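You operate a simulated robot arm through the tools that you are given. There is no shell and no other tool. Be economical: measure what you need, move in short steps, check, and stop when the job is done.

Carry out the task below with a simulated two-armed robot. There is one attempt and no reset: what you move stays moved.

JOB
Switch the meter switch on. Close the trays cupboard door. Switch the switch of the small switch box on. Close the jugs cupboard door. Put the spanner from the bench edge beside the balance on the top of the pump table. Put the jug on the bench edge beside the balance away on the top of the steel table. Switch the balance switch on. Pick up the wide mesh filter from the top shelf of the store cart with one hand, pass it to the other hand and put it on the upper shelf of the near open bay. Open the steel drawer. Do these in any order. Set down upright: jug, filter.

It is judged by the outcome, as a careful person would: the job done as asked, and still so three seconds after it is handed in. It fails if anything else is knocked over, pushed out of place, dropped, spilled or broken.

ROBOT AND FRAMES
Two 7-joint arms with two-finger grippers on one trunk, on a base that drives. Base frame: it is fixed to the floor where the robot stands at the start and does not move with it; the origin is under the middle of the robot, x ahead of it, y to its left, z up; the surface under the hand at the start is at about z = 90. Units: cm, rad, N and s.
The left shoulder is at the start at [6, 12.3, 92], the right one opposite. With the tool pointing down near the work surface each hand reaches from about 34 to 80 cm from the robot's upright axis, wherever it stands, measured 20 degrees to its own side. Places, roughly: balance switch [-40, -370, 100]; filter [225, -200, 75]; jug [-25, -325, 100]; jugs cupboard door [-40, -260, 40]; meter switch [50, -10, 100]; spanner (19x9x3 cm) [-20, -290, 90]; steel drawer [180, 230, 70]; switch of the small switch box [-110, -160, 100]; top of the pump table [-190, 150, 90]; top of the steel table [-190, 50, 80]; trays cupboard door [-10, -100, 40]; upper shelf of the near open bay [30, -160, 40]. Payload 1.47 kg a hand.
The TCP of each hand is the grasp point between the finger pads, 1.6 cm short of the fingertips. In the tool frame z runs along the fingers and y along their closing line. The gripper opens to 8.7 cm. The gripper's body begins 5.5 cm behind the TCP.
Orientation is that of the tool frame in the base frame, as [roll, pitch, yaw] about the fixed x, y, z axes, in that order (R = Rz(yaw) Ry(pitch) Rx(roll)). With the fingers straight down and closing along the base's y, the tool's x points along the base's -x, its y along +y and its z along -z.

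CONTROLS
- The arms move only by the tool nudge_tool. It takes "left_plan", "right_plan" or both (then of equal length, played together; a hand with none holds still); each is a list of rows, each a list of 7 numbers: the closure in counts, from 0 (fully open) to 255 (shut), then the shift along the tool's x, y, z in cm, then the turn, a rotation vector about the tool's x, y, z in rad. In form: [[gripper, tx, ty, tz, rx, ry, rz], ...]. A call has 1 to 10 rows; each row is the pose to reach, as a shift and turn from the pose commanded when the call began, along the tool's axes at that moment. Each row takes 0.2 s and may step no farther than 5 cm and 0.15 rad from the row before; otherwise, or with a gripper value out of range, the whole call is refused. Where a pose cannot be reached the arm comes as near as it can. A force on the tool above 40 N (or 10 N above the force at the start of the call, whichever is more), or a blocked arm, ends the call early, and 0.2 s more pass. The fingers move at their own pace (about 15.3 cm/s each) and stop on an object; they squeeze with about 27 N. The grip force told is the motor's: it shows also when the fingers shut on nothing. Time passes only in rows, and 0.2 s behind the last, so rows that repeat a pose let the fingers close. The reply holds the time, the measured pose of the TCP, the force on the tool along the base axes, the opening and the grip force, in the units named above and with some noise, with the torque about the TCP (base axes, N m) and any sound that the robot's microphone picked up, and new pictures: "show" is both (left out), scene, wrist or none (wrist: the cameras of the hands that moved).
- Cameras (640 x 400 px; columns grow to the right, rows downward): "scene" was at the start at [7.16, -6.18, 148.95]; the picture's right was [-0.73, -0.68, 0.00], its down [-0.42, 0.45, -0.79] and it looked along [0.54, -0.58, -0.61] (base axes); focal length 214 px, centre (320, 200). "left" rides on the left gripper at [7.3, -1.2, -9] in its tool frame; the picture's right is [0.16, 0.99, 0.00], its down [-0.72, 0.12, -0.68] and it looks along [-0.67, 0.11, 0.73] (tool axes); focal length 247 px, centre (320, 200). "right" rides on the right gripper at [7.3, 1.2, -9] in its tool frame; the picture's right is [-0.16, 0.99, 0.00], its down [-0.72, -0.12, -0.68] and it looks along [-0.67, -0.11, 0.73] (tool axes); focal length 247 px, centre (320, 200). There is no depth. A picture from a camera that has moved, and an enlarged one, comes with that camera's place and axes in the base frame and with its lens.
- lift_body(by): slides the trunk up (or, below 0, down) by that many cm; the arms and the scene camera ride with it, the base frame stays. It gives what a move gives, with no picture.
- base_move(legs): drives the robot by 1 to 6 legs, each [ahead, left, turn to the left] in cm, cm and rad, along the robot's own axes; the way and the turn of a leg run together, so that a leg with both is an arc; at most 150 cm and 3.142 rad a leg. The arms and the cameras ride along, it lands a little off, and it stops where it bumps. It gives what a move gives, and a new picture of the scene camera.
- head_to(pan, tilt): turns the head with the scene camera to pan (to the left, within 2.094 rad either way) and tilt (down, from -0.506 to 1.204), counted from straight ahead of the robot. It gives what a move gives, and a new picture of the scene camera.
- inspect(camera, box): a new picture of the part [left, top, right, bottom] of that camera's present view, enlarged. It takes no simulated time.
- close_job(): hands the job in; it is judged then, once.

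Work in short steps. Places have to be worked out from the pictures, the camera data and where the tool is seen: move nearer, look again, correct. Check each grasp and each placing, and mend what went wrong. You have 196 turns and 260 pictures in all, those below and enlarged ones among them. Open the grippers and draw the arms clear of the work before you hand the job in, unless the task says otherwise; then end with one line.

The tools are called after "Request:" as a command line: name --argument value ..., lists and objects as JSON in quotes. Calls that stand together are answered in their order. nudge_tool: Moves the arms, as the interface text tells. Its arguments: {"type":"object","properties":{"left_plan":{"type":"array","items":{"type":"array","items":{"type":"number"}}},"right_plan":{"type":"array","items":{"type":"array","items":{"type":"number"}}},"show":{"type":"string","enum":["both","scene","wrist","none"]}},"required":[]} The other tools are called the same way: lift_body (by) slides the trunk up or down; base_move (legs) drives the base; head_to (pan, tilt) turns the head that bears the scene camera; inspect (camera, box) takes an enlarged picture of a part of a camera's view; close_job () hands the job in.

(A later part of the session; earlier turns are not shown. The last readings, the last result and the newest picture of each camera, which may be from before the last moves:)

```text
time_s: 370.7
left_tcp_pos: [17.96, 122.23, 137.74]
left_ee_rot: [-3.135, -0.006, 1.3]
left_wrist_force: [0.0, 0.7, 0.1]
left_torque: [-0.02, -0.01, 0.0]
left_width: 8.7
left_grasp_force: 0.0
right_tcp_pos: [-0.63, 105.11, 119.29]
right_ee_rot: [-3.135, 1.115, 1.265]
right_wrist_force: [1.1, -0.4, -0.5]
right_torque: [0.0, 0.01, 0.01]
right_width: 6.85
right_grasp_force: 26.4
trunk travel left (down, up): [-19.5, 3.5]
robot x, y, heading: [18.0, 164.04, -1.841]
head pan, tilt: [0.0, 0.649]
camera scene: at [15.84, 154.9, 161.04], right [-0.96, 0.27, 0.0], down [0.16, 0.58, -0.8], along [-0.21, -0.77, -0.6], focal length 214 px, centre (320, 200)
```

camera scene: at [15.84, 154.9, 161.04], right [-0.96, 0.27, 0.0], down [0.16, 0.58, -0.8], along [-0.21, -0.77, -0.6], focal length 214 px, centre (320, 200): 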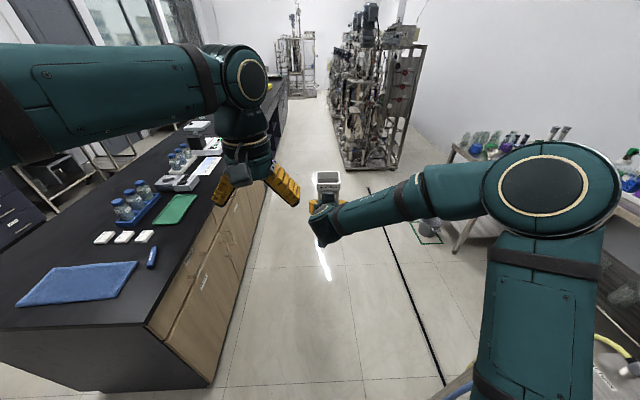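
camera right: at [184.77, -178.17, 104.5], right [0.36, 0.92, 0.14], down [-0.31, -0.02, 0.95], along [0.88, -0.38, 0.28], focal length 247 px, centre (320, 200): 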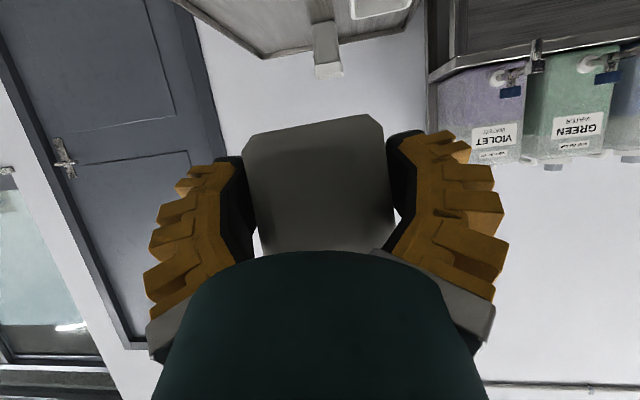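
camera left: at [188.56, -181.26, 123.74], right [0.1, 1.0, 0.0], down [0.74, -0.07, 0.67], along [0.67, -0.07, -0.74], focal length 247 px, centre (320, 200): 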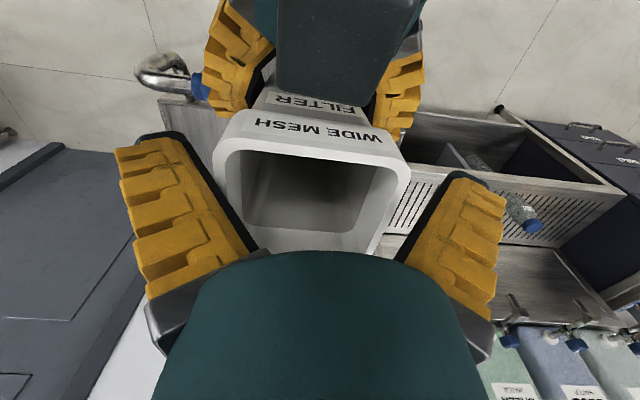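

The width keeps creeping (6.85). I look closely at the filter's position in the grip.

Request:
inspect --camera "scene" --box '[285, 155, 365, 255]'

Request:
inspect --camera "right" --box '[140, 60, 500, 290]'

```text
4.00 times, centred on (325, 205) of scene
camera zoom: at [15.84, 154.9, 161.04], right [-0.96, 0.27, 0.0], down [0.16, 0.58, -0.8], along [-0.21, -0.77, -0.6], focal length 858 px, centre (300, 180)
```

zoom: 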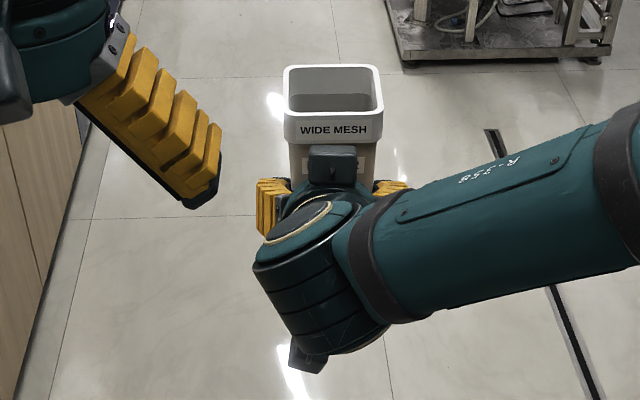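

```text
1.74 times, centred on (320, 175) of right
camera zoom: at [3.95, 115.3, 116.56], right [0.92, -0.37, 0.14], down [-0.02, 0.31, 0.95], along [-0.39, -0.88, 0.28], focal length 430 px, centre (320, 244)
```

zoom: 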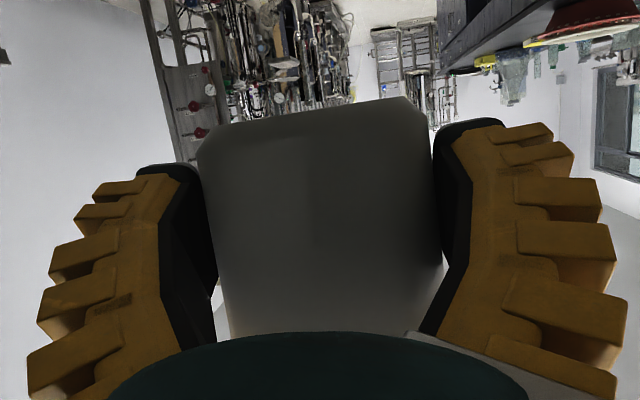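

The tapered body lets it creep upward slowly, but there is ample pad contact left. I move on quickly: along the front of the bench to before the skid, then turn to face the bench.

Request:
base_move --legs '[[0, 0, 0.035], [125, -12, 0], [118, -12, 0], [0, 0, 1.571]]'

```text
time_s: 387.0
left_tcp_pos: [-19.69, -66.39, 137.71]
left_ee_rot: [-3.136, -0.005, 2.925]
left_wrist_force: [-0.8, -0.3, 0.0]
left_torque: [0.01, -0.03, 0.04]
left_width: 8.69
left_grasp_force: 0.1
right_tcp_pos: [-1.66, -84.11, 119.21]
right_ee_rot: [-3.134, 1.113, 2.888]
right_wrist_force: [-0.2, -0.9, -0.4]
right_torque: [0.01, 0.01, 0.0]
right_width: 6.65
right_grasp_force: 26.8
trunk travel left (down, up): [-19.5, 3.5]
robot x, y, heading: [-61.63, -68.39, -0.214]
head pan, tilt: [0.0, 0.649]
camera scene: at [-51.84, -70.35, 161.04], right [-0.21, -0.98, 0.0], down [-0.59, 0.13, -0.8], along [0.78, -0.17, -0.6], focal length 214 px, centre (320, 200)
```

scene: 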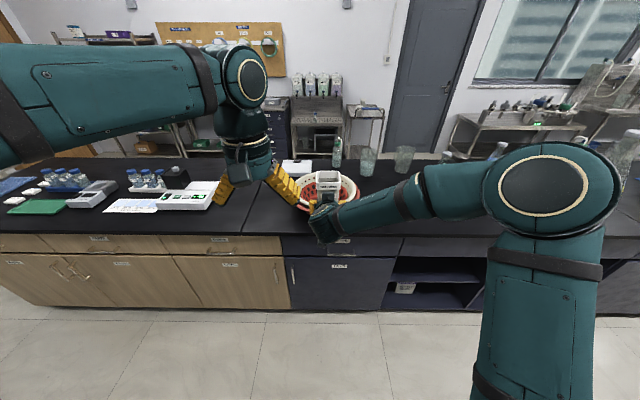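

I enlarge the near open bay to see its shelves and contents.

Request:
inspect --camera "scene" --box '[370, 220, 530, 330]'

```text
3.64 times, centred on (450, 275) of scene
camera zoom: at [-51.84, -70.35, 161.04], right [-0.21, -0.98, 0.0], down [-0.59, 0.13, -0.8], along [0.78, -0.17, -0.6], focal length 780 px, centre (-153, -73)
```

zoom: 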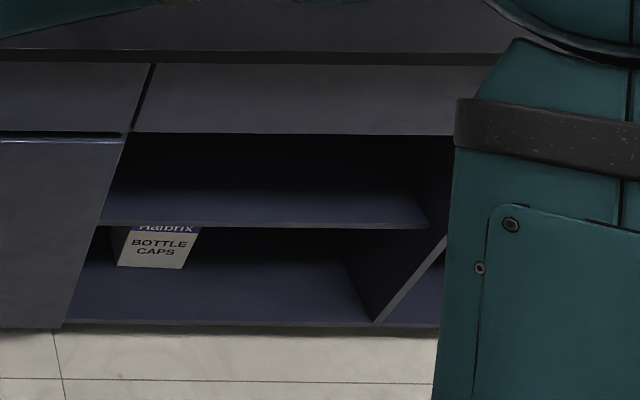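

The upper shelf is at about z 47 and the opening top at about z 70, so there is room. I lower the trunk fully, then lower the hand.

Request:
lift_body --by -19.5

Request:
nudge_tool --right_plan '[[255, 3.6, 0, 1.8, 0, 0, 0], [255, 7.2, 0, 3.6, 0, 0, 0], [255, 10.8, 0, 5.3, 0, 0, 0], [255, 14.4, 0, 7.1, 0, 0, 0], [255, 18, 0, 8.9, 0, 0, 0], [255, 21.6, 0, 10.6, 0, 0, 0], [255, 25.1, 0, 12.4, 0, 0, 0]]' --show "both"

```text
time_s: 389.1
left_tcp_pos: [-19.71, -66.38, 118.26]
left_ee_rot: [-3.135, -0.005, 2.926]
left_wrist_force: [0.3, -0.6, -0.2]
left_torque: [0.01, -0.02, -0.02]
left_width: 8.7
left_grasp_force: 0.1
right_tcp_pos: [-1.8, -83.99, 99.84]
right_ee_rot: [-3.136, 1.113, 2.889]
right_wrist_force: [0.8, 0.3, -0.9]
right_torque: [0.02, 0.01, -0.03]
right_width: 6.64
right_grasp_force: 27.2
trunk travel left (down, up): [0.0, 23.0]
robot x, y, heading: [-61.52, -68.29, -0.216]
head pan, tilt: [0.0, 0.649]
```

```text
time_s: 390.7
left_tcp_pos: [-19.62, -66.44, 118.15]
left_ee_rot: [-3.136, -0.007, 2.927]
left_wrist_force: [-0.7, 0.2, 0.1]
left_torque: [0.0, 0.0, 0.01]
left_width: 8.71
left_grasp_force: 0.0
right_tcp_pos: [-1.7, -84.42, 71.82]
right_ee_rot: [-3.137, 1.115, 2.886]
right_wrist_force: [-0.3, -0.1, -0.5]
right_torque: [-0.02, 0.05, -0.03]
right_width: 6.59
right_grasp_force: 27.3
trunk travel left (down, up): [0.0, 23.0]
robot x, y, heading: [-61.44, -68.72, -0.212]
head pan, tilt: [0.0, 0.649]
camera scene: at [-51.82, -70.38, 141.54], right [-0.21, -0.98, 0.0], down [-0.59, 0.13, -0.8], along [0.78, -0.17, -0.6], focal length 214 px, centre (320, 200)
camera right: at [-12.18, -80.52, 69.12], right [0.32, 0.94, 0.14], down [-0.31, -0.03, 0.95], along [0.89, -0.35, 0.28], focal length 247 px, centre (320, 200)
```

scene: 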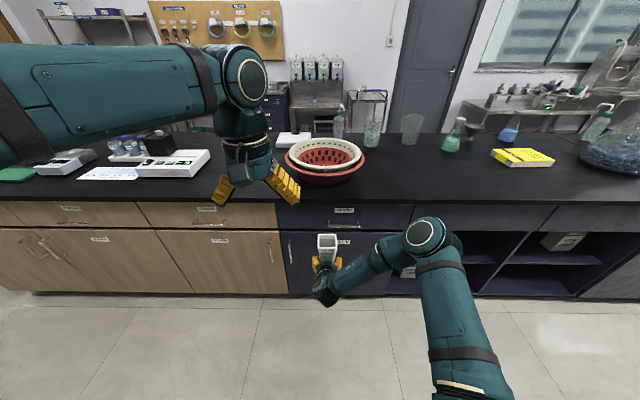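
right: 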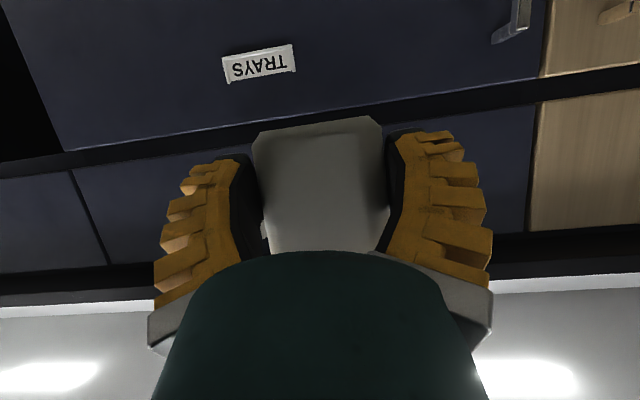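

Good, still in reach. I lower to about z 56, then sidestep in front of the bay.

Request:
nudge_tool --right_plan '[[255, 3.6, 0, 1.8, 0, 0, 0], [255, 7.2, 0, 3.6, 0, 0, 0], [255, 10.8, 0, 5.3, 0, 0, 0], [255, 14.2, 0, 7, 0, 0, 0], [255, 14.2, 0, 7, 0, 0, 0]]' --show "none"

Request:
base_move --legs '[[8, -55, -0.02]]'

```text
time_s: 391.9
left_tcp_pos: [-19.82, -66.22, 118.17]
left_ee_rot: [-3.136, -0.006, 2.928]
left_wrist_force: [-0.4, -0.1, -0.4]
left_torque: [-0.03, 0.02, 0.02]
left_width: 8.69
left_grasp_force: 0.0
right_tcp_pos: [-1.78, -83.76, 56.14]
right_ee_rot: [-3.135, 1.113, 2.89]
right_wrist_force: [-0.5, -0.5, -0.4]
right_torque: [-0.02, 0.01, -0.02]
right_width: 6.6
right_grasp_force: 26.8
trunk travel left (down, up): [0.0, 23.0]
robot x, y, heading: [-61.05, -68.26, -0.215]
head pan, tilt: [0.0, 0.649]
```

```text
time_s: 397.2
left_tcp_pos: [-24.82, -123.57, 118.22]
left_ee_rot: [-3.135, -0.006, 2.891]
left_wrist_force: [1.2, 0.1, -0.1]
left_torque: [0.03, -0.02, -0.03]
left_width: 8.7
left_grasp_force: 0.1
right_tcp_pos: [-7.47, -141.74, 56.08]
right_ee_rot: [-3.134, 1.113, 2.854]
right_wrist_force: [0.6, -0.2, -0.5]
right_torque: [0.0, 0.04, -0.01]
right_width: 6.56
right_grasp_force: 26.9
trunk travel left (down, up): [0.0, 23.0]
robot x, y, heading: [-66.95, -124.3, -0.252]
head pan, tilt: [0.0, 0.649]
camera scene: at [-57.06, -126.43, 141.54], right [-0.25, -0.97, 0.0], down [-0.59, 0.15, -0.8], along [0.77, -0.2, -0.6], focal length 214 px, centre (320, 200)
```

scene: 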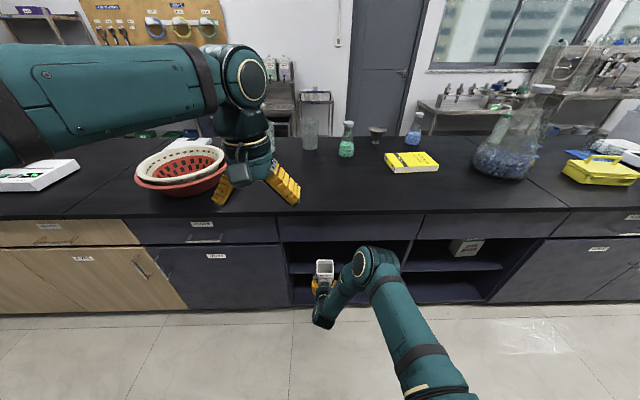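

The filter is in front of the bay's left part. I check heights, as the elbow should not lead into the counter. Then I'll extend the arm rather than drive.

Request:
inspect --camera "scene" --box '[270, 200, 430, 340]'

Request:
inspect --camera "right" --box '[0, 0, 640, 400]'

```text
2.86 times, centred on (350, 270) of scene
camera zoom: at [-57.06, -126.43, 141.54], right [-0.25, -0.97, 0.0], down [-0.59, 0.15, -0.8], along [0.77, -0.2, -0.6], focal length 613 px, centre (234, 0)
```

zoom: 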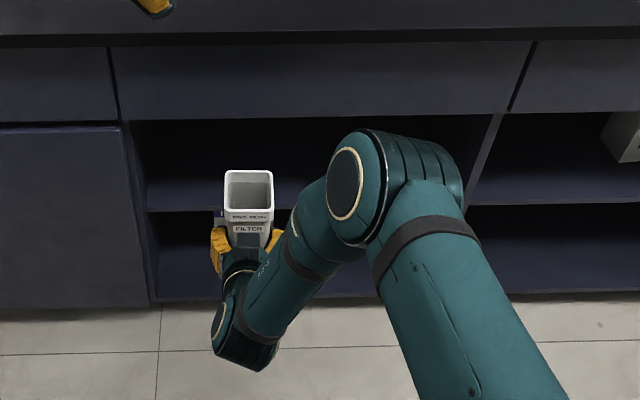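

```text
1.00 times, centred on (320, 200) of right (not enlarged: the box is as wide or as high as the picture)
camera zoom: at [-17.78, -137.4, 53.42], right [0.35, 0.93, 0.14], down [-0.31, -0.02, 0.95], along [0.88, -0.38, 0.28], focal length 247 px, centre (320, 200)
```

zoom: 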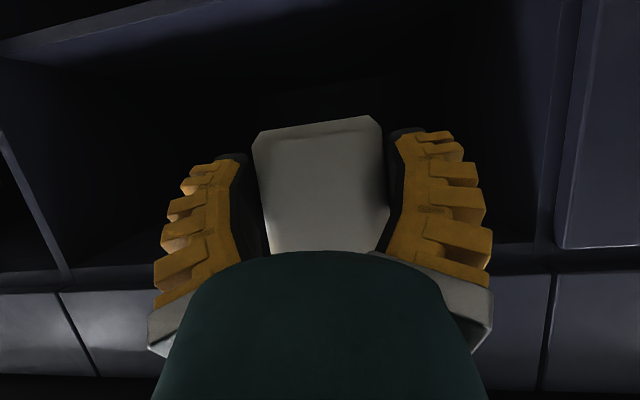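

The filter's bottom is at about z 53 and its top at about 67; the opening spans about 47 to 70. I lower 3 cm and then extend forward into the bay above the upper shelf.

Request:
nudge_tool --right_plan '[[255, 2.7, 0, 1.3, 0, 0, 0], [255, 1.8, 0.1, 3.1, 0, 0, 0], [255, 0.5, 0.2, 5.8, 0, 0, 0], [255, -0.9, 0.4, 8.4, 0, 0, 0], [255, -2.2, 0.6, 11.1, 0, 0, 0], [255, -2.7, 0.6, 12, 0, 0, 0]]' --show "both"

Request:
inspect --camera "scene" --box '[270, 200, 430, 340]'

```text
time_s: 398.6
left_tcp_pos: [-24.74, -123.66, 118.2]
left_ee_rot: [-3.135, -0.004, 2.891]
left_wrist_force: [-0.6, 0.1, -0.2]
left_torque: [0.0, 0.0, 0.0]
left_width: 8.71
left_grasp_force: 0.1
right_tcp_pos: [4.28, -144.55, 53.32]
right_ee_rot: [-3.133, 1.113, 2.854]
right_wrist_force: [-0.6, 0.8, -0.7]
right_torque: [0.04, -0.01, 0.02]
right_width: 6.57
right_grasp_force: 26.9
trunk travel left (down, up): [0.0, 23.0]
robot x, y, heading: [-66.58, -124.15, -0.251]
head pan, tilt: [0.0, 0.649]
camera scene: at [-57.05, -126.42, 141.54], right [-0.25, -0.97, 0.0], down [-0.59, 0.15, -0.8], along [0.77, -0.2, -0.6], focal length 214 px, centre (320, 200)
camera right: at [-6.07, -140.35, 50.58], right [0.35, 0.93, 0.14], down [-0.31, -0.02, 0.95], along [0.88, -0.38, 0.28], focal length 247 px, centre (320, 200)
```

scene: 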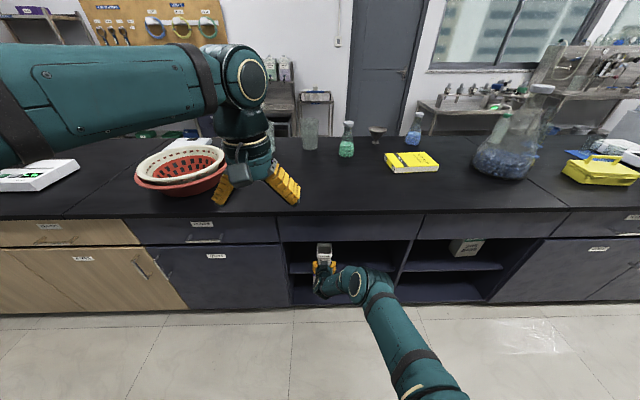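
right: 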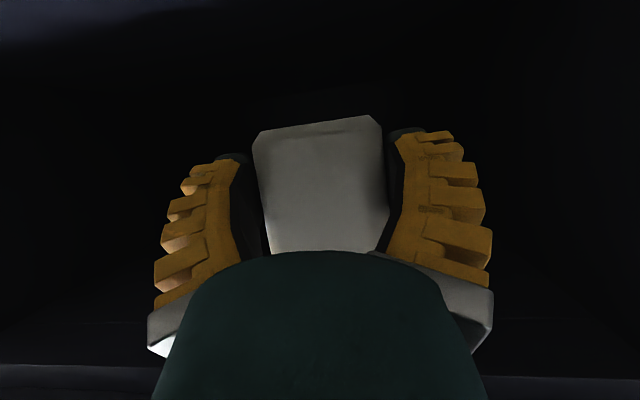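

```text
2.86 times, centred on (350, 270) of scene
camera zoom: at [-57.05, -126.42, 141.54], right [-0.25, -0.97, 0.0], down [-0.59, 0.15, -0.8], along [0.77, -0.2, -0.6], focal length 613 px, centre (234, 0)
```

zoom: 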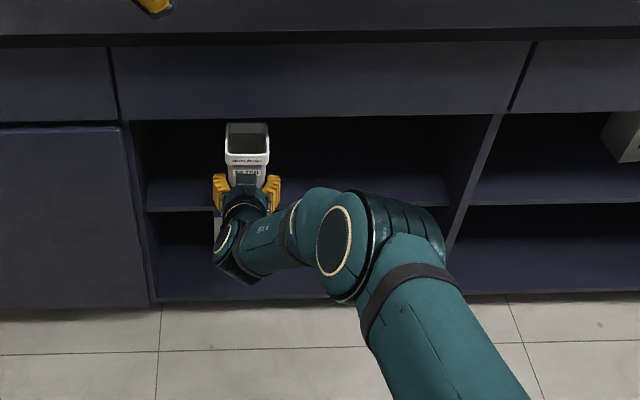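

The filter is entering above the shelf with clearance all round. I drive 6 cm forward so its base is fully over the shelf.

Request:
base_move --legs '[[6.5, 0, 0]]'

Request:
inspect --camera "scene" --box '[270, 190, 430, 330]'

```text
time_s: 399.6
left_tcp_pos: [-18.6, -125.23, 118.21]
left_ee_rot: [-3.138, -0.007, 2.893]
left_wrist_force: [0.1, -0.5, -0.6]
left_torque: [-0.03, -0.01, -0.03]
left_width: 8.71
left_grasp_force: 0.0
right_tcp_pos: [10.41, -146.21, 53.25]
right_ee_rot: [-3.135, 1.112, 2.853]
right_wrist_force: [0.0, 0.1, -0.4]
right_torque: [0.01, 0.01, 0.03]
right_width: 6.57
right_grasp_force: 26.8
trunk travel left (down, up): [0.0, 23.0]
robot x, y, heading: [-60.6, -125.66, -0.254]
head pan, tilt: [0.0, 0.649]
camera scene: at [-50.74, -128.03, 141.53], right [-0.25, -0.97, 0.0], down [-0.59, 0.15, -0.8], along [0.77, -0.2, -0.61], focal length 214 px, centre (320, 200)
```

scene: 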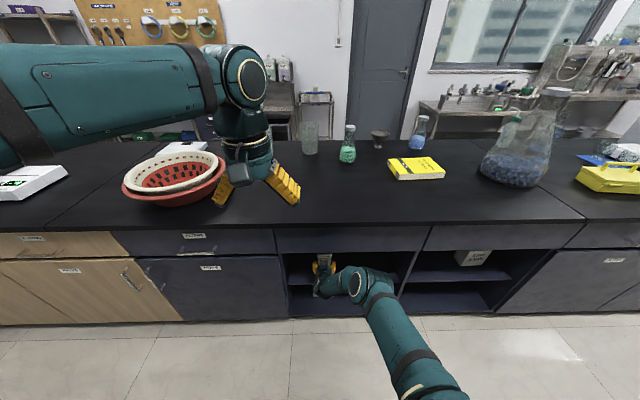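

```text
2.86 times, centred on (350, 260) of scene
camera zoom: at [-50.74, -128.03, 141.53], right [-0.25, -0.97, 0.0], down [-0.59, 0.15, -0.8], along [0.77, -0.2, -0.61], focal length 613 px, centre (234, 29)
```

zoom: 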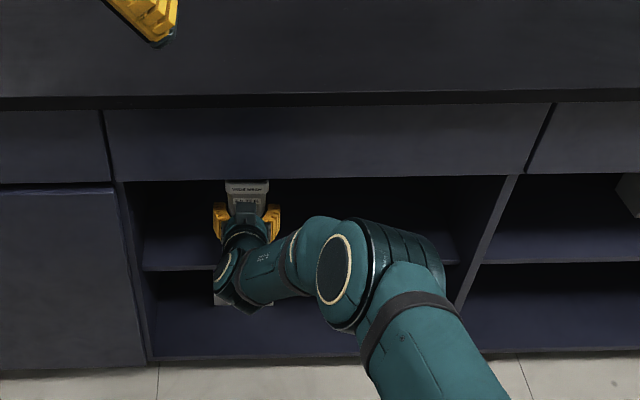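

TCP at bench depth q≈10.8 with no contact. I lower gently toward the shelf.

Request:
nudge_tool --right_plan '[[255, 1.2, 0, 0.6, 0, 0, 0], [255, 1.9, 0, 0.95, 0, 0, 0], [255, 2.3, 0, 1.15, 0, 0, 0], [255, 2.6, 0, 1.3, 0, 0, 0]]' --show "wrist"

```text
time_s: 400.6
left_tcp_pos: [-18.63, -125.23, 118.2]
left_ee_rot: [-3.136, -0.004, 2.892]
left_wrist_force: [-0.8, -0.5, -0.4]
left_torque: [-0.01, 0.03, -0.01]
left_width: 8.69
left_grasp_force: 0.1
right_tcp_pos: [10.38, -146.29, 50.33]
right_ee_rot: [-3.135, 1.114, 2.853]
right_wrist_force: [0.4, -0.3, -0.5]
right_torque: [0.0, 0.03, 0.04]
right_width: 6.59
right_grasp_force: 26.0
trunk travel left (down, up): [0.0, 23.0]
robot x, y, heading: [-60.65, -125.63, -0.252]
head pan, tilt: [0.0, 0.649]
camera right: at [0.1, -141.98, 47.63], right [0.35, 0.93, 0.14], down [-0.31, -0.02, 0.95], along [0.88, -0.38, 0.28], focal length 247 px, centre (320, 200)
```

right: 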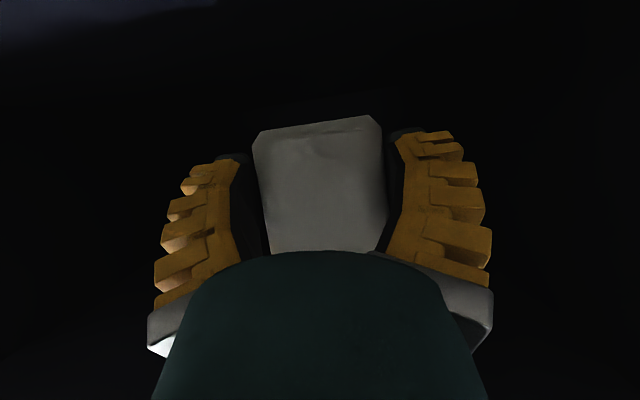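

No contact yet. I continue in small steps.

Request:
nudge_tool --right_plan '[[255, 0.5, 0, 0.25, 0, 0, 0], [255, 0.9, 0, 0.45, 0, 0, 0], [255, 1.3, 0, 0.65, 0, 0, 0], [255, 1.6, 0, 0.8, 0, 0, 0], [255, 1.9, 0, 0.95, 0, 0, 0]]' --show "wrist"

Request:
inspect --camera "scene" --box '[300, 230, 400, 310]'

```text
time_s: 401.8
left_tcp_pos: [-18.67, -125.17, 118.23]
left_ee_rot: [-3.137, -0.004, 2.89]
left_wrist_force: [0.3, -1.0, -0.8]
left_torque: [0.01, 0.0, 0.04]
left_width: 8.68
left_grasp_force: 0.1
right_tcp_pos: [10.38, -146.11, 48.19]
right_ee_rot: [-3.134, 1.115, 2.854]
right_wrist_force: [-0.1, -0.5, -0.2]
right_torque: [-0.01, -0.01, -0.01]
right_width: 6.57
right_grasp_force: 27.3
trunk travel left (down, up): [0.0, 23.0]
robot x, y, heading: [-60.52, -125.72, -0.255]
head pan, tilt: [0.0, 0.649]
camera right: at [0.14, -141.85, 45.48], right [0.35, 0.93, 0.14], down [-0.31, -0.02, 0.95], along [0.88, -0.38, 0.28], focal length 247 px, centre (320, 200)
```

right: 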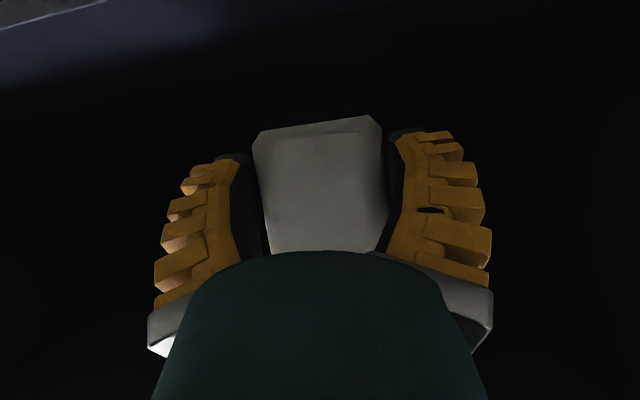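

```text
5.00 times, centred on (350, 270) of scene
camera zoom: at [-50.85, -128.0, 141.54], right [-0.25, -0.97, 0.0], down [-0.59, 0.15, -0.8], along [0.77, -0.2, -0.6], focal length 1072 px, centre (170, -150)
```

zoom: 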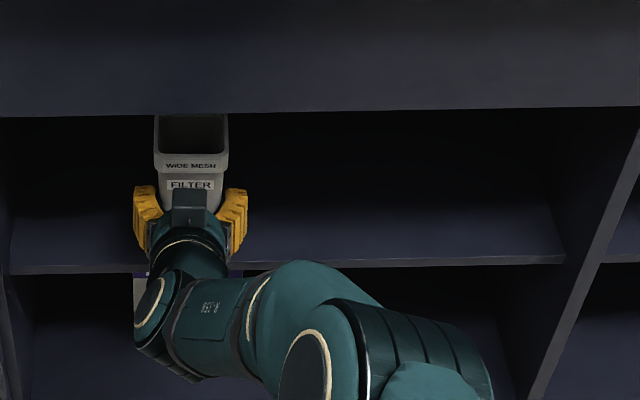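

By comparing the shelf end against the post, the shelf is recessed: its front is at about q 7.5 and its top at about z 42.5. The filter needs to go about 3 cm deeper first, so I drive forward 3 cm at this height.

Request:
base_move --legs '[[3.2, 0, 0]]'

Request:
nudge_tool --right_plan '[[255, 0.6, 0, 0.3, 0, 0, 0], [255, 1.1, 0, 0.55, 0, 0, 0], [255, 1.5, 0, 0.75, 0, 0, 0], [255, 1.8, 0, 0.9, 0, 0, 0], [255, 2.1, 0, 1.05, 0, 0, 0]]' --show "wrist"

```text
time_s: 402.7
left_tcp_pos: [-15.4, -125.97, 118.22]
left_ee_rot: [-3.137, -0.007, 2.892]
left_wrist_force: [-0.4, -1.5, -1.0]
left_torque: [0.03, 0.05, 0.01]
left_width: 8.69
left_grasp_force: 0.1
right_tcp_pos: [13.52, -146.98, 48.06]
right_ee_rot: [-3.134, 1.114, 2.854]
right_wrist_force: [-0.4, 0.7, -0.7]
right_torque: [0.0, -0.03, -0.01]
right_width: 6.57
right_grasp_force: 27.4
trunk travel left (down, up): [0.0, 23.0]
robot x, y, heading: [-57.06, -126.67, -0.253]
head pan, tilt: [0.0, 0.649]
camera scene: at [-47.65, -128.83, 141.53], right [-0.25, -0.97, 0.0], down [-0.59, 0.15, -0.8], along [0.77, -0.2, -0.61], focal length 214 px, centre (320, 200)
```

scene: 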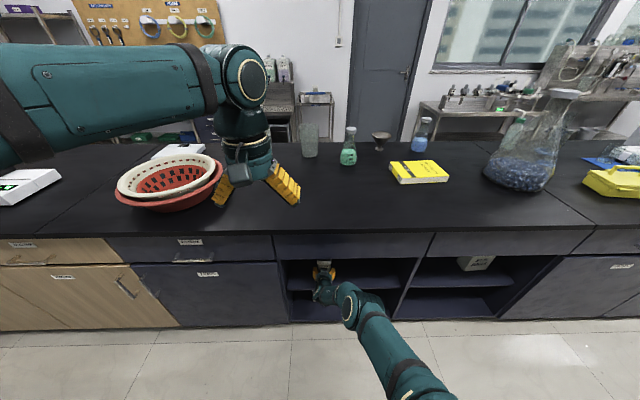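

```text
time_s: 403.9
left_tcp_pos: [-15.5, -125.89, 118.2]
left_ee_rot: [-3.135, -0.007, 2.891]
left_wrist_force: [-0.1, -0.5, 0.0]
left_torque: [0.0, 0.0, -0.02]
left_width: 8.69
left_grasp_force: 0.2
right_tcp_pos: [13.42, -146.96, 47.06]
right_ee_rot: [-3.134, 1.114, 2.853]
right_wrist_force: [-0.2, 0.0, 0.5]
right_torque: [-0.03, -0.01, -0.01]
right_width: 6.55
right_grasp_force: 26.7
right hand out of reach, approached as far as the arm can: row 3, 4, 5
trunk travel left (down, up): [0.0, 23.0]
robot x, y, heading: [-57.29, -126.53, -0.252]
head pan, tilt: [0.0, 0.649]
camera right: at [3.18, -142.67, 44.33], right [0.35, 0.93, 0.14], down [-0.31, -0.02, 0.95], along [0.88, -0.38, 0.28], focal length 247 px, centre (320, 200)
```

right: 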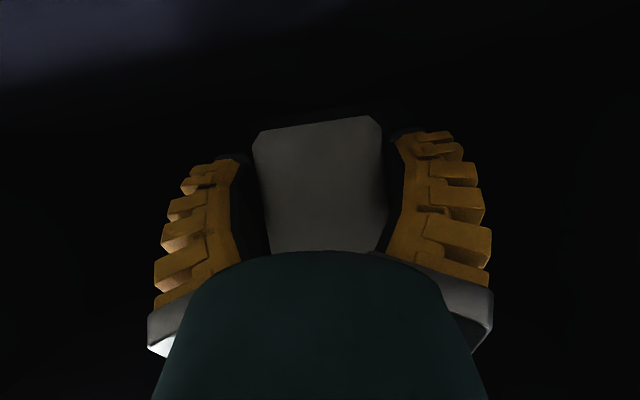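

The arm reports its limit at this height, about 1.5 cm above the shelf. I try 3 cm further in, where the forearm is flatter, while going down.

Request:
nudge_tool --right_plan '[[255, -0.4, 0.1, 1, 0, 0, 0], [255, -0.6, 0.1, 2, 0, 0, 0], [255, 0.2, 0.1, 2.7, 0, 0, 0], [255, 0.7, 0.1, 3, 0, 0, 0]]' --show "none"

```text
time_s: 404.9
left_tcp_pos: [-15.57, -125.91, 118.08]
left_ee_rot: [-3.136, -0.007, 2.891]
left_wrist_force: [0.2, -0.1, 0.4]
left_torque: [-0.02, 0.0, 0.03]
left_width: 8.71
left_grasp_force: 0.1
right_tcp_pos: [14.0, -147.26, 47.44]
right_ee_rot: [-3.134, 1.114, 2.854]
right_wrist_force: [0.5, 0.2, -0.4]
right_torque: [0.04, 0.03, 0.02]
right_width: 6.57
right_grasp_force: 26.9
right hand out of reach, approached as far as the arm can: row 1, 2, 3, 4
trunk travel left (down, up): [0.0, 23.0]
robot x, y, heading: [-57.9, -126.59, -0.249]
head pan, tilt: [0.0, 0.649]
```

That is an extension limit. I draw the hand back 5 cm, then bring the base forward 5 cm, which leaves reach to go lower.

Request:
nudge_tool --right_plan '[[255, 0.8, 0, -1.5, 0, 0, 0], [255, 1.6, 0, -3.2, 0, 0, 0], [255, 2.3, 0, -4.6, 0, 0, 0]]' --show "none"

Request:
base_move --legs '[[5, 0, 0]]'

Request:
inspect --camera "scene" --box '[280, 220, 420, 320]'

```text
time_s: 405.7
left_tcp_pos: [-15.51, -125.95, 118.19]
left_ee_rot: [-3.137, -0.007, 2.891]
left_wrist_force: [0.2, -0.6, 0.1]
left_torque: [-0.03, 0.0, 0.0]
left_width: 8.73
left_grasp_force: 0.0
right_tcp_pos: [9.04, -145.67, 47.44]
right_ee_rot: [-3.136, 1.113, 2.855]
right_wrist_force: [-1.0, -0.3, -0.1]
right_torque: [0.01, 0.05, -0.03]
right_width: 6.55
right_grasp_force: 27.0
trunk travel left (down, up): [0.0, 23.0]
robot x, y, heading: [-57.09, -126.41, -0.248]
head pan, tilt: [0.0, 0.649]
```

```text
time_s: 406.6
left_tcp_pos: [-10.71, -127.05, 118.11]
left_ee_rot: [-3.136, -0.007, 2.895]
left_wrist_force: [-0.5, -0.3, -1.0]
left_torque: [0.0, 0.03, -0.01]
left_width: 8.73
left_grasp_force: 0.1
right_tcp_pos: [13.73, -146.77, 47.42]
right_ee_rot: [-3.134, 1.114, 2.855]
right_wrist_force: [0.8, 0.0, -0.9]
right_torque: [0.0, 0.01, 0.0]
right_width: 6.54
right_grasp_force: 27.3
trunk travel left (down, up): [0.0, 23.0]
robot x, y, heading: [-52.99, -127.74, -0.249]
head pan, tilt: [0.0, 0.649]
camera scene: at [-42.94, -130.01, 141.53], right [-0.25, -0.97, 0.0], down [-0.59, 0.15, -0.8], along [0.77, -0.2, -0.61], focal length 214 px, centre (320, 200)
```

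scene: 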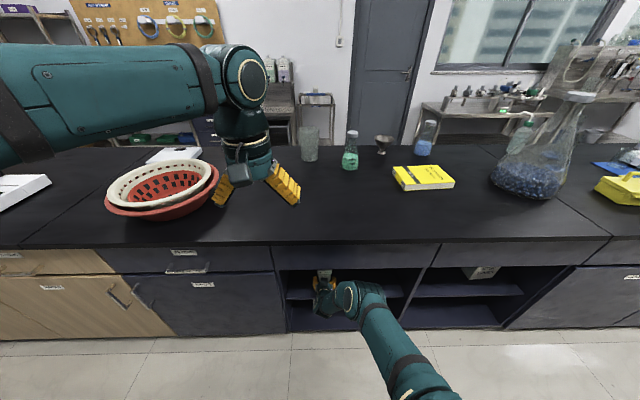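

```text
4.00 times, centred on (350, 270) of scene
camera zoom: at [-42.94, -130.01, 141.53], right [-0.25, -0.97, 0.0], down [-0.59, 0.15, -0.8], along [0.77, -0.2, -0.61], focal length 858 px, centre (200, -80)
```

zoom: 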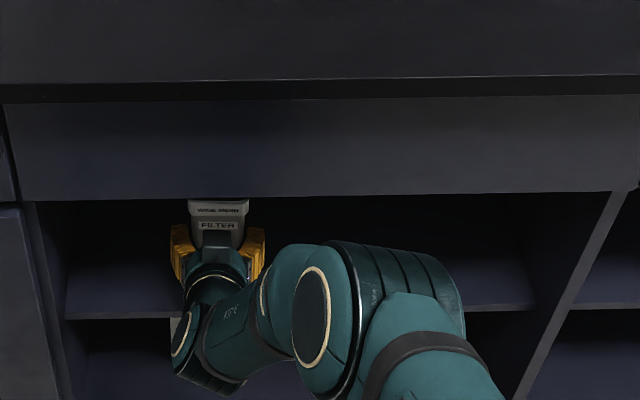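

Now I lower again in small steps.

Request:
nudge_tool --right_plan '[[255, 0.5, 0, 0.25, 0, 0, 0], [255, 0.9, 0, 0.45, 0, 0, 0], [255, 1.3, 0, 0.65, 0, 0, 0], [255, 1.7, 0, 0.85, 0, 0, 0], [255, 2.0, 0, 1.0, 0, 0, 0]]' --show "none"

```text
time_s: 407.8
left_tcp_pos: [-10.83, -127.06, 118.18]
left_ee_rot: [-3.136, -0.007, 2.893]
left_wrist_force: [-0.3, 0.2, 0.1]
left_torque: [0.02, 0.05, -0.01]
left_width: 8.71
left_grasp_force: 0.1
right_tcp_pos: [13.49, -146.77, 45.1]
right_ee_rot: [-3.134, 1.114, 2.858]
right_wrist_force: [-0.7, -0.2, -1.2]
right_torque: [0.01, 0.02, 0.03]
right_width: 6.57
right_grasp_force: 27.0
trunk travel left (down, up): [0.0, 23.0]
robot x, y, heading: [-52.75, -127.64, -0.246]
head pan, tilt: [0.0, 0.649]
```

No contact yet at TCP z 45.1, so I continue.

Request:
nudge_tool --right_plan '[[255, 0.4, 0, 0.2, 0, 0, 0], [255, 0.8, 0, 0.4, 0, 0, 0], [255, 1.2, 0, 0.6, 0, 0, 0], [255, 1.6, 0, 0.8, 0, 0, 0], [255, 2.0, 0, 1.0, 0, 0, 0]]' --show "wrist"

Request:
inspect --camera "scene" --box '[300, 240, 380, 310]'

```text
time_s: 409.0
left_tcp_pos: [-10.81, -127.02, 118.18]
left_ee_rot: [-3.136, -0.009, 2.893]
left_wrist_force: [-0.2, 0.1, -0.2]
left_torque: [0.01, 0.01, -0.02]
left_width: 8.74
left_grasp_force: 0.1
right_tcp_pos: [13.68, -147.13, 43.73]
right_ee_rot: [-3.136, 1.113, 2.857]
right_wrist_force: [0.0, 0.0, -1.1]
right_torque: [0.0, -0.01, 0.01]
right_width: 6.55
right_grasp_force: 26.8
right hand out of reach, approached as far as the arm can: row 4, 5
trunk travel left (down, up): [0.0, 23.0]
robot x, y, heading: [-52.58, -127.87, -0.249]
head pan, tilt: [0.0, 0.649]
camera right: at [3.26, -142.88, 41.09], right [0.35, 0.93, 0.14], down [-0.31, -0.02, 0.95], along [0.88, -0.38, 0.28], focal length 247 px, centre (320, 200)
```

right: 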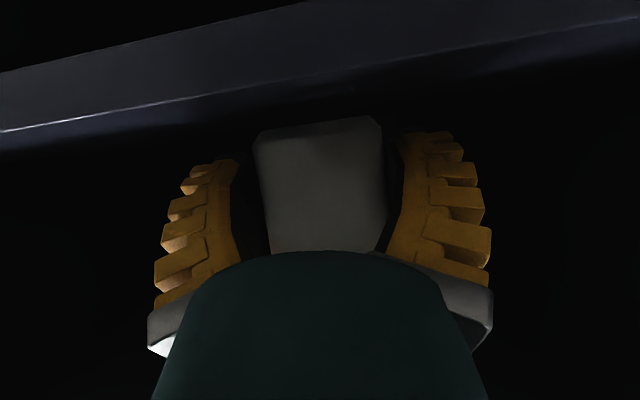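

```text
5.71 times, centred on (340, 275) of scene
camera zoom: at [-43.04, -129.98, 141.54], right [-0.25, -0.97, 0.0], down [-0.59, 0.15, -0.8], along [0.77, -0.2, -0.6], focal length 1226 px, centre (206, -229)
```

zoom: 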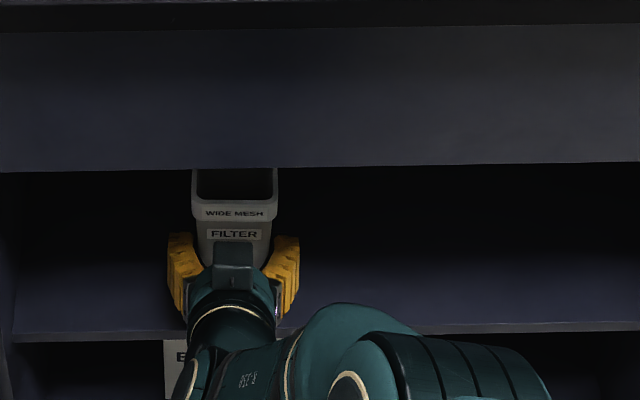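

The wrist camera now shows the shelf's front edge: its top is at about z 40, front at about q 9. The filter's bottom is some 0.8 cm above, with its base fully over the shelf. I repeat the retract-and-advance to gain the last bit of reach.

Request:
nudge_tool --right_plan '[[255, 0.8, 0, -1.5, 0, 0, 0], [255, 1.5, 0, -2.9, 0, 0, 0], [255, 1.9, 0, -3.7, 0, 0, 0]]' --show "none"

Request:
base_move --legs '[[4.5, 0, 0]]'

Request:
nudge_tool --right_plan '[[255, 0.3, 0, 0.15, 0, 0, 0], [255, 0.6, 0, 0.3, 0, 0, 0], [255, 0.9, 0, 0.45, 0, 0, 0]]' --show "wrist"

```text
time_s: 409.8
left_tcp_pos: [-10.9, -127.11, 118.18]
left_ee_rot: [-3.138, -0.008, 2.893]
left_wrist_force: [-0.2, 0.4, 0.2]
left_torque: [0.01, 0.02, 0.0]
left_width: 8.7
left_grasp_force: 0.1
right_tcp_pos: [9.64, -145.86, 43.83]
right_ee_rot: [-3.135, 1.114, 2.856]
right_wrist_force: [0.1, 0.0, -0.9]
right_torque: [-0.01, 0.0, -0.02]
right_width: 6.56
right_grasp_force: 26.7
trunk travel left (down, up): [0.0, 23.0]
robot x, y, heading: [-53.01, -127.58, -0.252]
head pan, tilt: [0.0, 0.649]
```

```text
time_s: 410.7
left_tcp_pos: [-6.38, -128.32, 118.29]
left_ee_rot: [-3.135, -0.006, 2.894]
left_wrist_force: [-0.1, 0.2, -0.4]
left_torque: [0.06, 0.04, 0.02]
left_width: 8.72
left_grasp_force: 0.1
right_tcp_pos: [13.89, -147.05, 43.7]
right_ee_rot: [-3.134, 1.113, 2.855]
right_wrist_force: [-0.2, 0.6, -0.1]
right_torque: [0.0, 0.02, -0.02]
right_width: 6.53
right_grasp_force: 27.0
trunk travel left (down, up): [0.0, 23.0]
robot x, y, heading: [-48.43, -128.42, -0.255]
head pan, tilt: [0.0, 0.649]
camera scene: at [-38.58, -131.12, 141.53], right [-0.25, -0.97, 0.0], down [-0.59, 0.15, -0.8], along [0.77, -0.2, -0.61], focal length 214 px, centre (320, 200)
```

scene: 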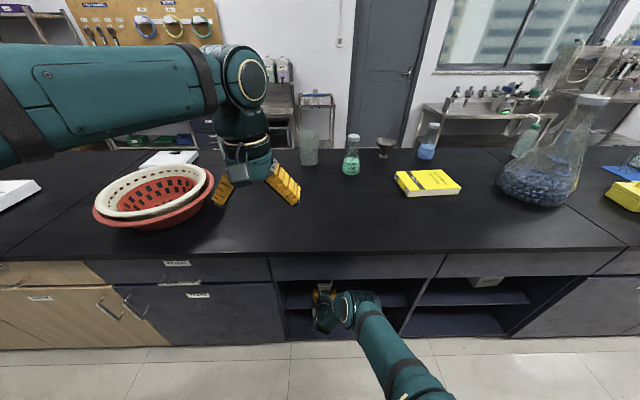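

```text
time_s: 411.5
left_tcp_pos: [-6.5, -128.29, 118.21]
left_ee_rot: [-3.135, -0.006, 2.894]
left_wrist_force: [-0.3, 0.2, 0.8]
left_torque: [0.0, 0.03, 0.02]
left_width: 8.7
left_grasp_force: 0.1
right_tcp_pos: [13.89, -147.02, 42.78]
right_ee_rot: [-3.134, 1.118, 2.855]
right_wrist_force: [-0.7, -0.3, 6.7]
right_torque: [0.04, -0.37, -0.01]
right_width: 6.55
right_grasp_force: 27.5
trunk travel left (down, up): [0.0, 23.0]
robot x, y, heading: [-48.5, -128.99, -0.252]
head pan, tilt: [0.0, 0.649]
camera right: at [3.7, -142.77, 40.13], right [0.35, 0.93, 0.14], down [-0.31, -0.02, 0.95], along [0.88, -0.38, 0.28], focal length 247 px, centre (320, 200)
```

right: 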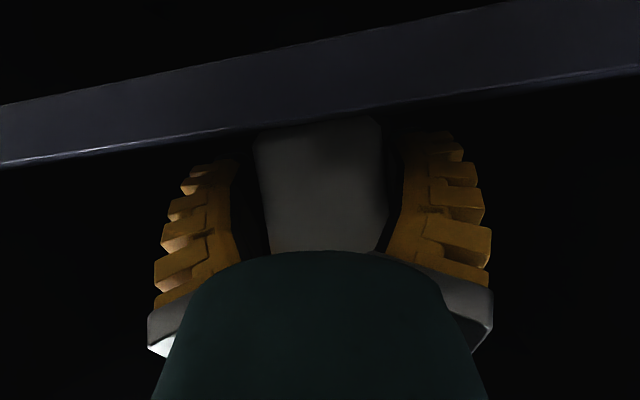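

Contact: 6.7 N. I settle a hair more, then open the fingers slowly.

Request:
nudge_tool --right_plan '[[255, 0.2, 0, 0.1, 0, 0, 0], [220, 0.2, 0, 0.1, 0, 0, 0], [150, 0.2, 0, 0.1, 0, 0, 0], [60, 0.2, 0, 0.1, 0, 0, 0], [0, 0.2, 0, 0.1, 0, 0, 0], [0, 0.2, 0, 0.1, 0, 0, 0]]' --show "wrist"

Request:
inspect --camera "scene" --box '[290, 260, 370, 330]'

```text
time_s: 412.9
left_tcp_pos: [-6.62, -128.29, 118.2]
left_ee_rot: [-3.136, -0.006, 2.893]
left_wrist_force: [-0.5, 0.5, -0.2]
left_torque: [-0.01, -0.04, -0.02]
left_width: 8.72
left_grasp_force: 0.1
right_tcp_pos: [13.93, -147.03, 42.38]
right_ee_rot: [-3.135, 1.112, 2.855]
right_wrist_force: [0.1, 0.1, -0.3]
right_torque: [-0.01, -0.01, 0.01]
right_width: 8.68
right_grasp_force: 0.1
trunk travel left (down, up): [0.0, 23.0]
robot x, y, heading: [-48.37, -129.09, -0.252]
head pan, tilt: [0.0, 0.649]
camera right: at [3.62, -142.74, 39.77], right [0.35, 0.93, 0.14], down [-0.31, -0.02, 0.95], along [0.88, -0.38, 0.28], focal length 247 px, centre (320, 200)
```

right: 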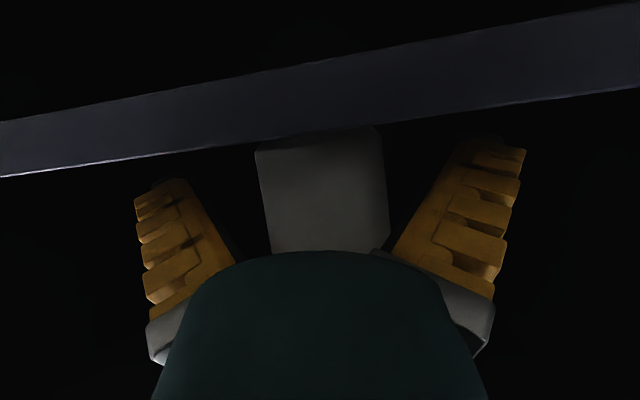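

```text
5.71 times, centred on (330, 295) of scene
camera zoom: at [-38.69, -131.09, 141.54], right [-0.25, -0.97, 0.0], down [-0.59, 0.15, -0.8], along [0.77, -0.2, -0.6], focal length 1226 px, centre (263, -343)
```

zoom: 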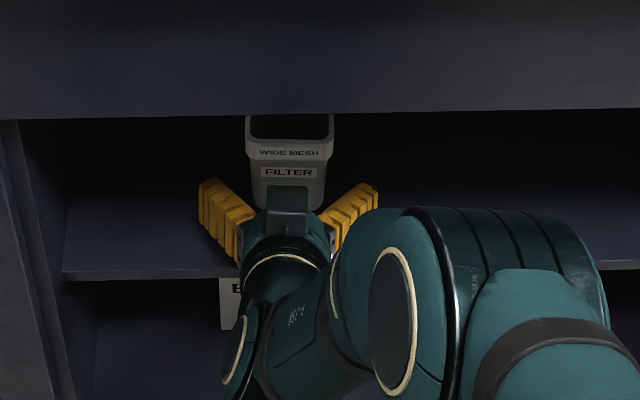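

The filter stands on the shelf, released. I back straight out with the base so the fingers slide clear.

Request:
base_move --legs '[[-16, 0.5, 0]]'

Request:
inspect --camera "scene" --box '[270, 210, 390, 310]'

Request:
inspect --camera "right" --box '[0, 0, 640, 400]'

```text
time_s: 414.3
left_tcp_pos: [-21.71, -123.86, 118.14]
left_ee_rot: [-3.136, -0.006, 2.892]
left_wrist_force: [-0.9, 0.7, 0.6]
left_torque: [0.0, -0.02, -0.01]
left_width: 8.73
left_grasp_force: 0.1
right_tcp_pos: [-1.1, -142.65, 42.72]
right_ee_rot: [-3.135, 1.114, 2.851]
right_wrist_force: [-0.4, 0.8, 0.1]
right_torque: [-0.05, -0.01, -0.01]
right_width: 8.7
right_grasp_force: 0.1
trunk travel left (down, up): [0.0, 23.0]
robot x, y, heading: [-63.41, -124.41, -0.256]
head pan, tilt: [0.0, 0.649]
camera scene: at [-53.91, -126.71, 141.55], right [-0.25, -0.97, 0.0], down [-0.58, 0.15, -0.8], along [0.77, -0.2, -0.6], focal length 214 px, centre (320, 200)
```

scene: 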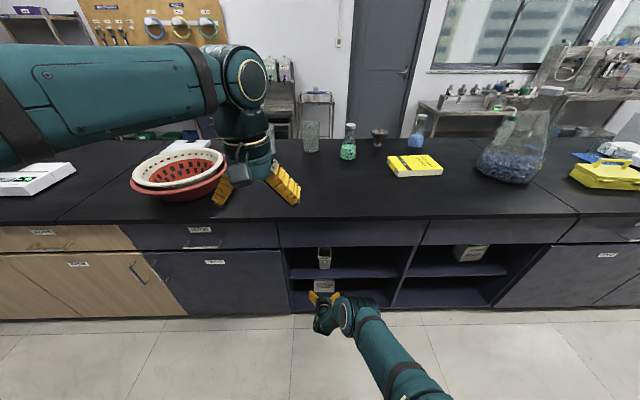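

```text
4.00 times, centred on (330, 260) of scene
camera zoom: at [-53.91, -126.71, 141.55], right [-0.25, -0.97, 0.0], down [-0.58, 0.15, -0.8], along [0.77, -0.2, -0.6], focal length 858 px, centre (280, -40)
```

zoom: 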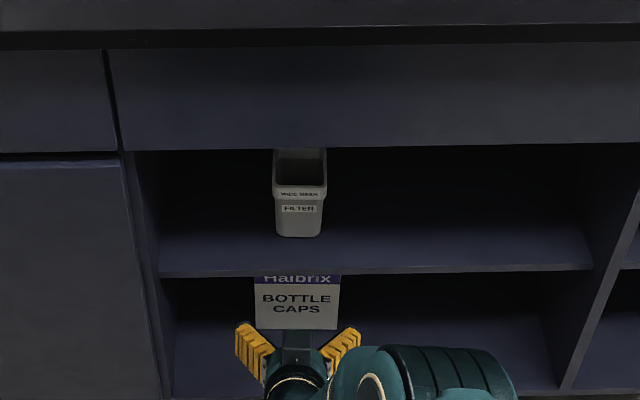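

```text
1.00 times, centred on (320, 200) of right (not enlarged: the box is as wide or as high as the picture)
camera zoom: at [-11.51, -138.45, 39.83], right [0.35, 0.93, 0.14], down [-0.31, -0.02, 0.95], along [0.88, -0.38, 0.28], focal length 247 px, centre (320, 200)
```

zoom: 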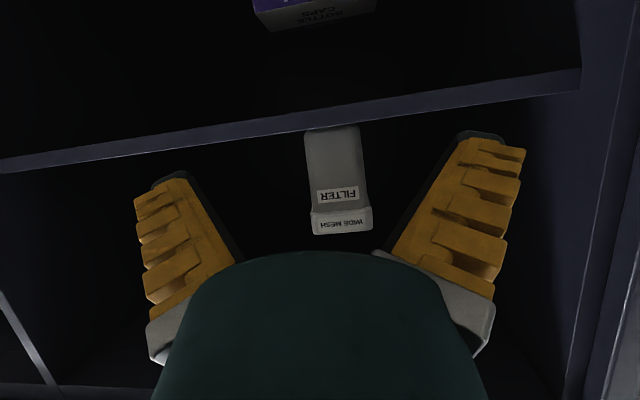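

The WIDE MESH filter stands upright on the upper shelf. I draw the right hand back from under the counter edge, then raise it clear.

Request:
nudge_tool --right_plan '[[100, 1.8, 0, -3.6, 0, 0, 0], [100, 3.6, 0, -7.2, 0, 0, 0], [100, 4.5, 0, -9, 0, 0, 0], [100, 0.6, 0, -11, 0, 0.05, 0], [100, -3.4, 0, -13, 0, 0.1, 0], [100, -7.4, 0, -15, 0, 0.15, 0], [100, -11.4, 0, -17, 0, 0.2, 0], [100, -15.4, 0, -19, 0, 0.25, 0], [100, -19.4, 0, -21, 0, 0.3, 0]]' --show "scene"

```text
time_s: 416.3
left_tcp_pos: [-21.6, -123.9, 118.32]
left_ee_rot: [-3.136, -0.004, 2.892]
left_wrist_force: [-0.6, 0.6, 0.7]
left_torque: [-0.01, 0.0, 0.01]
left_width: 8.73
left_grasp_force: 0.0
right_tcp_pos: [-11.26, -139.64, 69.38]
right_ee_rot: [-3.137, 0.813, 2.852]
right_wrist_force: [0.4, -0.4, -0.2]
right_torque: [-0.01, -0.02, 0.01]
right_width: 5.79
right_grasp_force: 3.7
trunk travel left (down, up): [0.0, 23.0]
robot x, y, heading: [-63.37, -124.44, -0.255]
head pan, tilt: [0.0, 0.649]
camera scene: at [-53.86, -126.74, 141.55], right [-0.25, -0.97, 0.0], down [-0.59, 0.15, -0.8], along [0.77, -0.2, -0.6], focal length 214 px, centre (320, 200)
```

scene: 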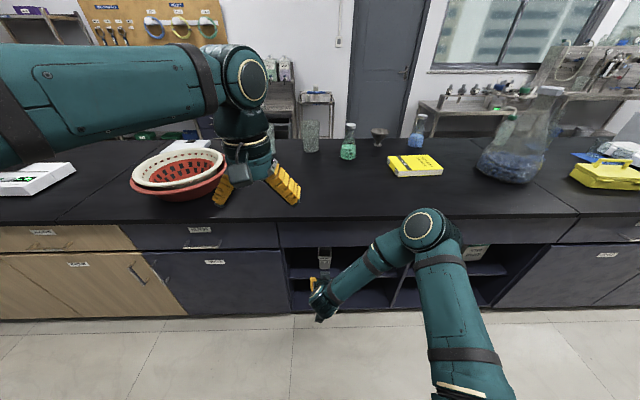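

The right elbow is near the counter's edge, so I back off 3 cm, then raise the hand to the side, away from the bench.

Request:
base_move --legs '[[-3, 0, 0], [0, 50, 0], [-20, 0, 0]]'

Request:
nudge_tool --right_plan '[[100, -3, 0, -3, 0, 0.1, 0], [100, -6, 0, -6, 0, 0.2, 0], [100, -9, 0, -9, 0, 0.3, 0], [100, -12, -1, -12, 0, 0.4, 0], [100, -15, -2, -15, 0, 0.5, 0], [100, -18, -3, -18, 0, 0.6, 0], [100, -21, -4, -21, 0, 0.7, 0], [100, -24, -5, -24, 0, 0.8, 0]]' --show "scene"

```text
time_s: 422.8
left_tcp_pos: [-31.75, -70.55, 118.15]
left_ee_rot: [-3.135, -0.005, 2.896]
left_wrist_force: [-0.3, 0.2, 0.9]
left_torque: [-0.04, -0.02, 0.02]
left_width: 8.69
left_grasp_force: 0.1
right_tcp_pos: [-21.15, -86.38, 69.35]
right_ee_rot: [-3.138, 0.815, 2.857]
right_wrist_force: [-0.6, -0.3, -0.1]
right_torque: [0.0, -0.01, 0.0]
right_width: 5.8
right_grasp_force: 3.5
trunk travel left (down, up): [0.0, 23.0]
robot x, y, heading: [-73.51, -71.31, -0.242]
head pan, tilt: [0.0, 0.649]
camera scene: at [-63.92, -73.62, 141.55], right [-0.24, -0.97, 0.0], down [-0.59, 0.15, -0.8], along [0.77, -0.19, -0.6], focal length 214 px, centre (320, 200)
```

scene: 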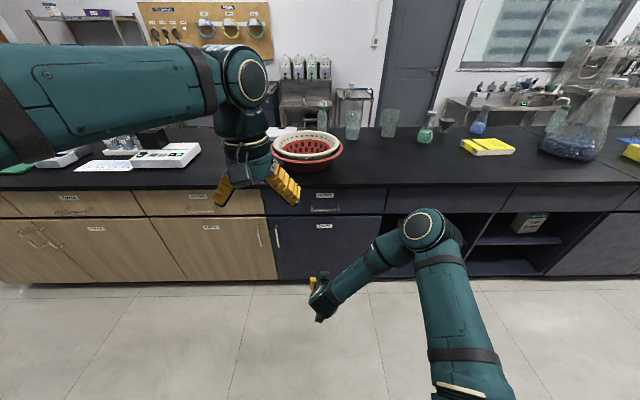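

```text
time_s: 424.6
left_tcp_pos: [-31.72, -70.57, 118.21]
left_ee_rot: [-3.136, -0.006, 2.898]
left_wrist_force: [0.3, 0.8, 0.0]
left_torque: [-0.01, 0.01, -0.01]
left_width: 8.72
left_grasp_force: 0.1
right_tcp_pos: [-23.54, -90.68, 103.27]
right_ee_rot: [-3.14, 0.011, 2.854]
right_wrist_force: [-0.2, 0.2, -0.6]
right_torque: [0.01, -0.01, -0.01]
right_width: 5.81
right_grasp_force: 3.5
trunk travel left (down, up): [0.0, 23.0]
robot x, y, heading: [-73.79, -71.71, -0.236]
head pan, tilt: [0.0, 0.649]
camera scene: at [-63.84, -73.63, 141.54], right [-0.24, -0.97, 0.0], down [-0.59, 0.15, -0.8], along [0.77, -0.19, -0.6], focal length 214 px, centre (320, 200)
```

scene: 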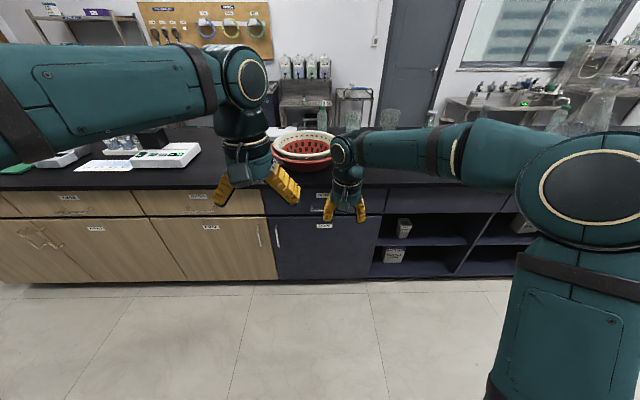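

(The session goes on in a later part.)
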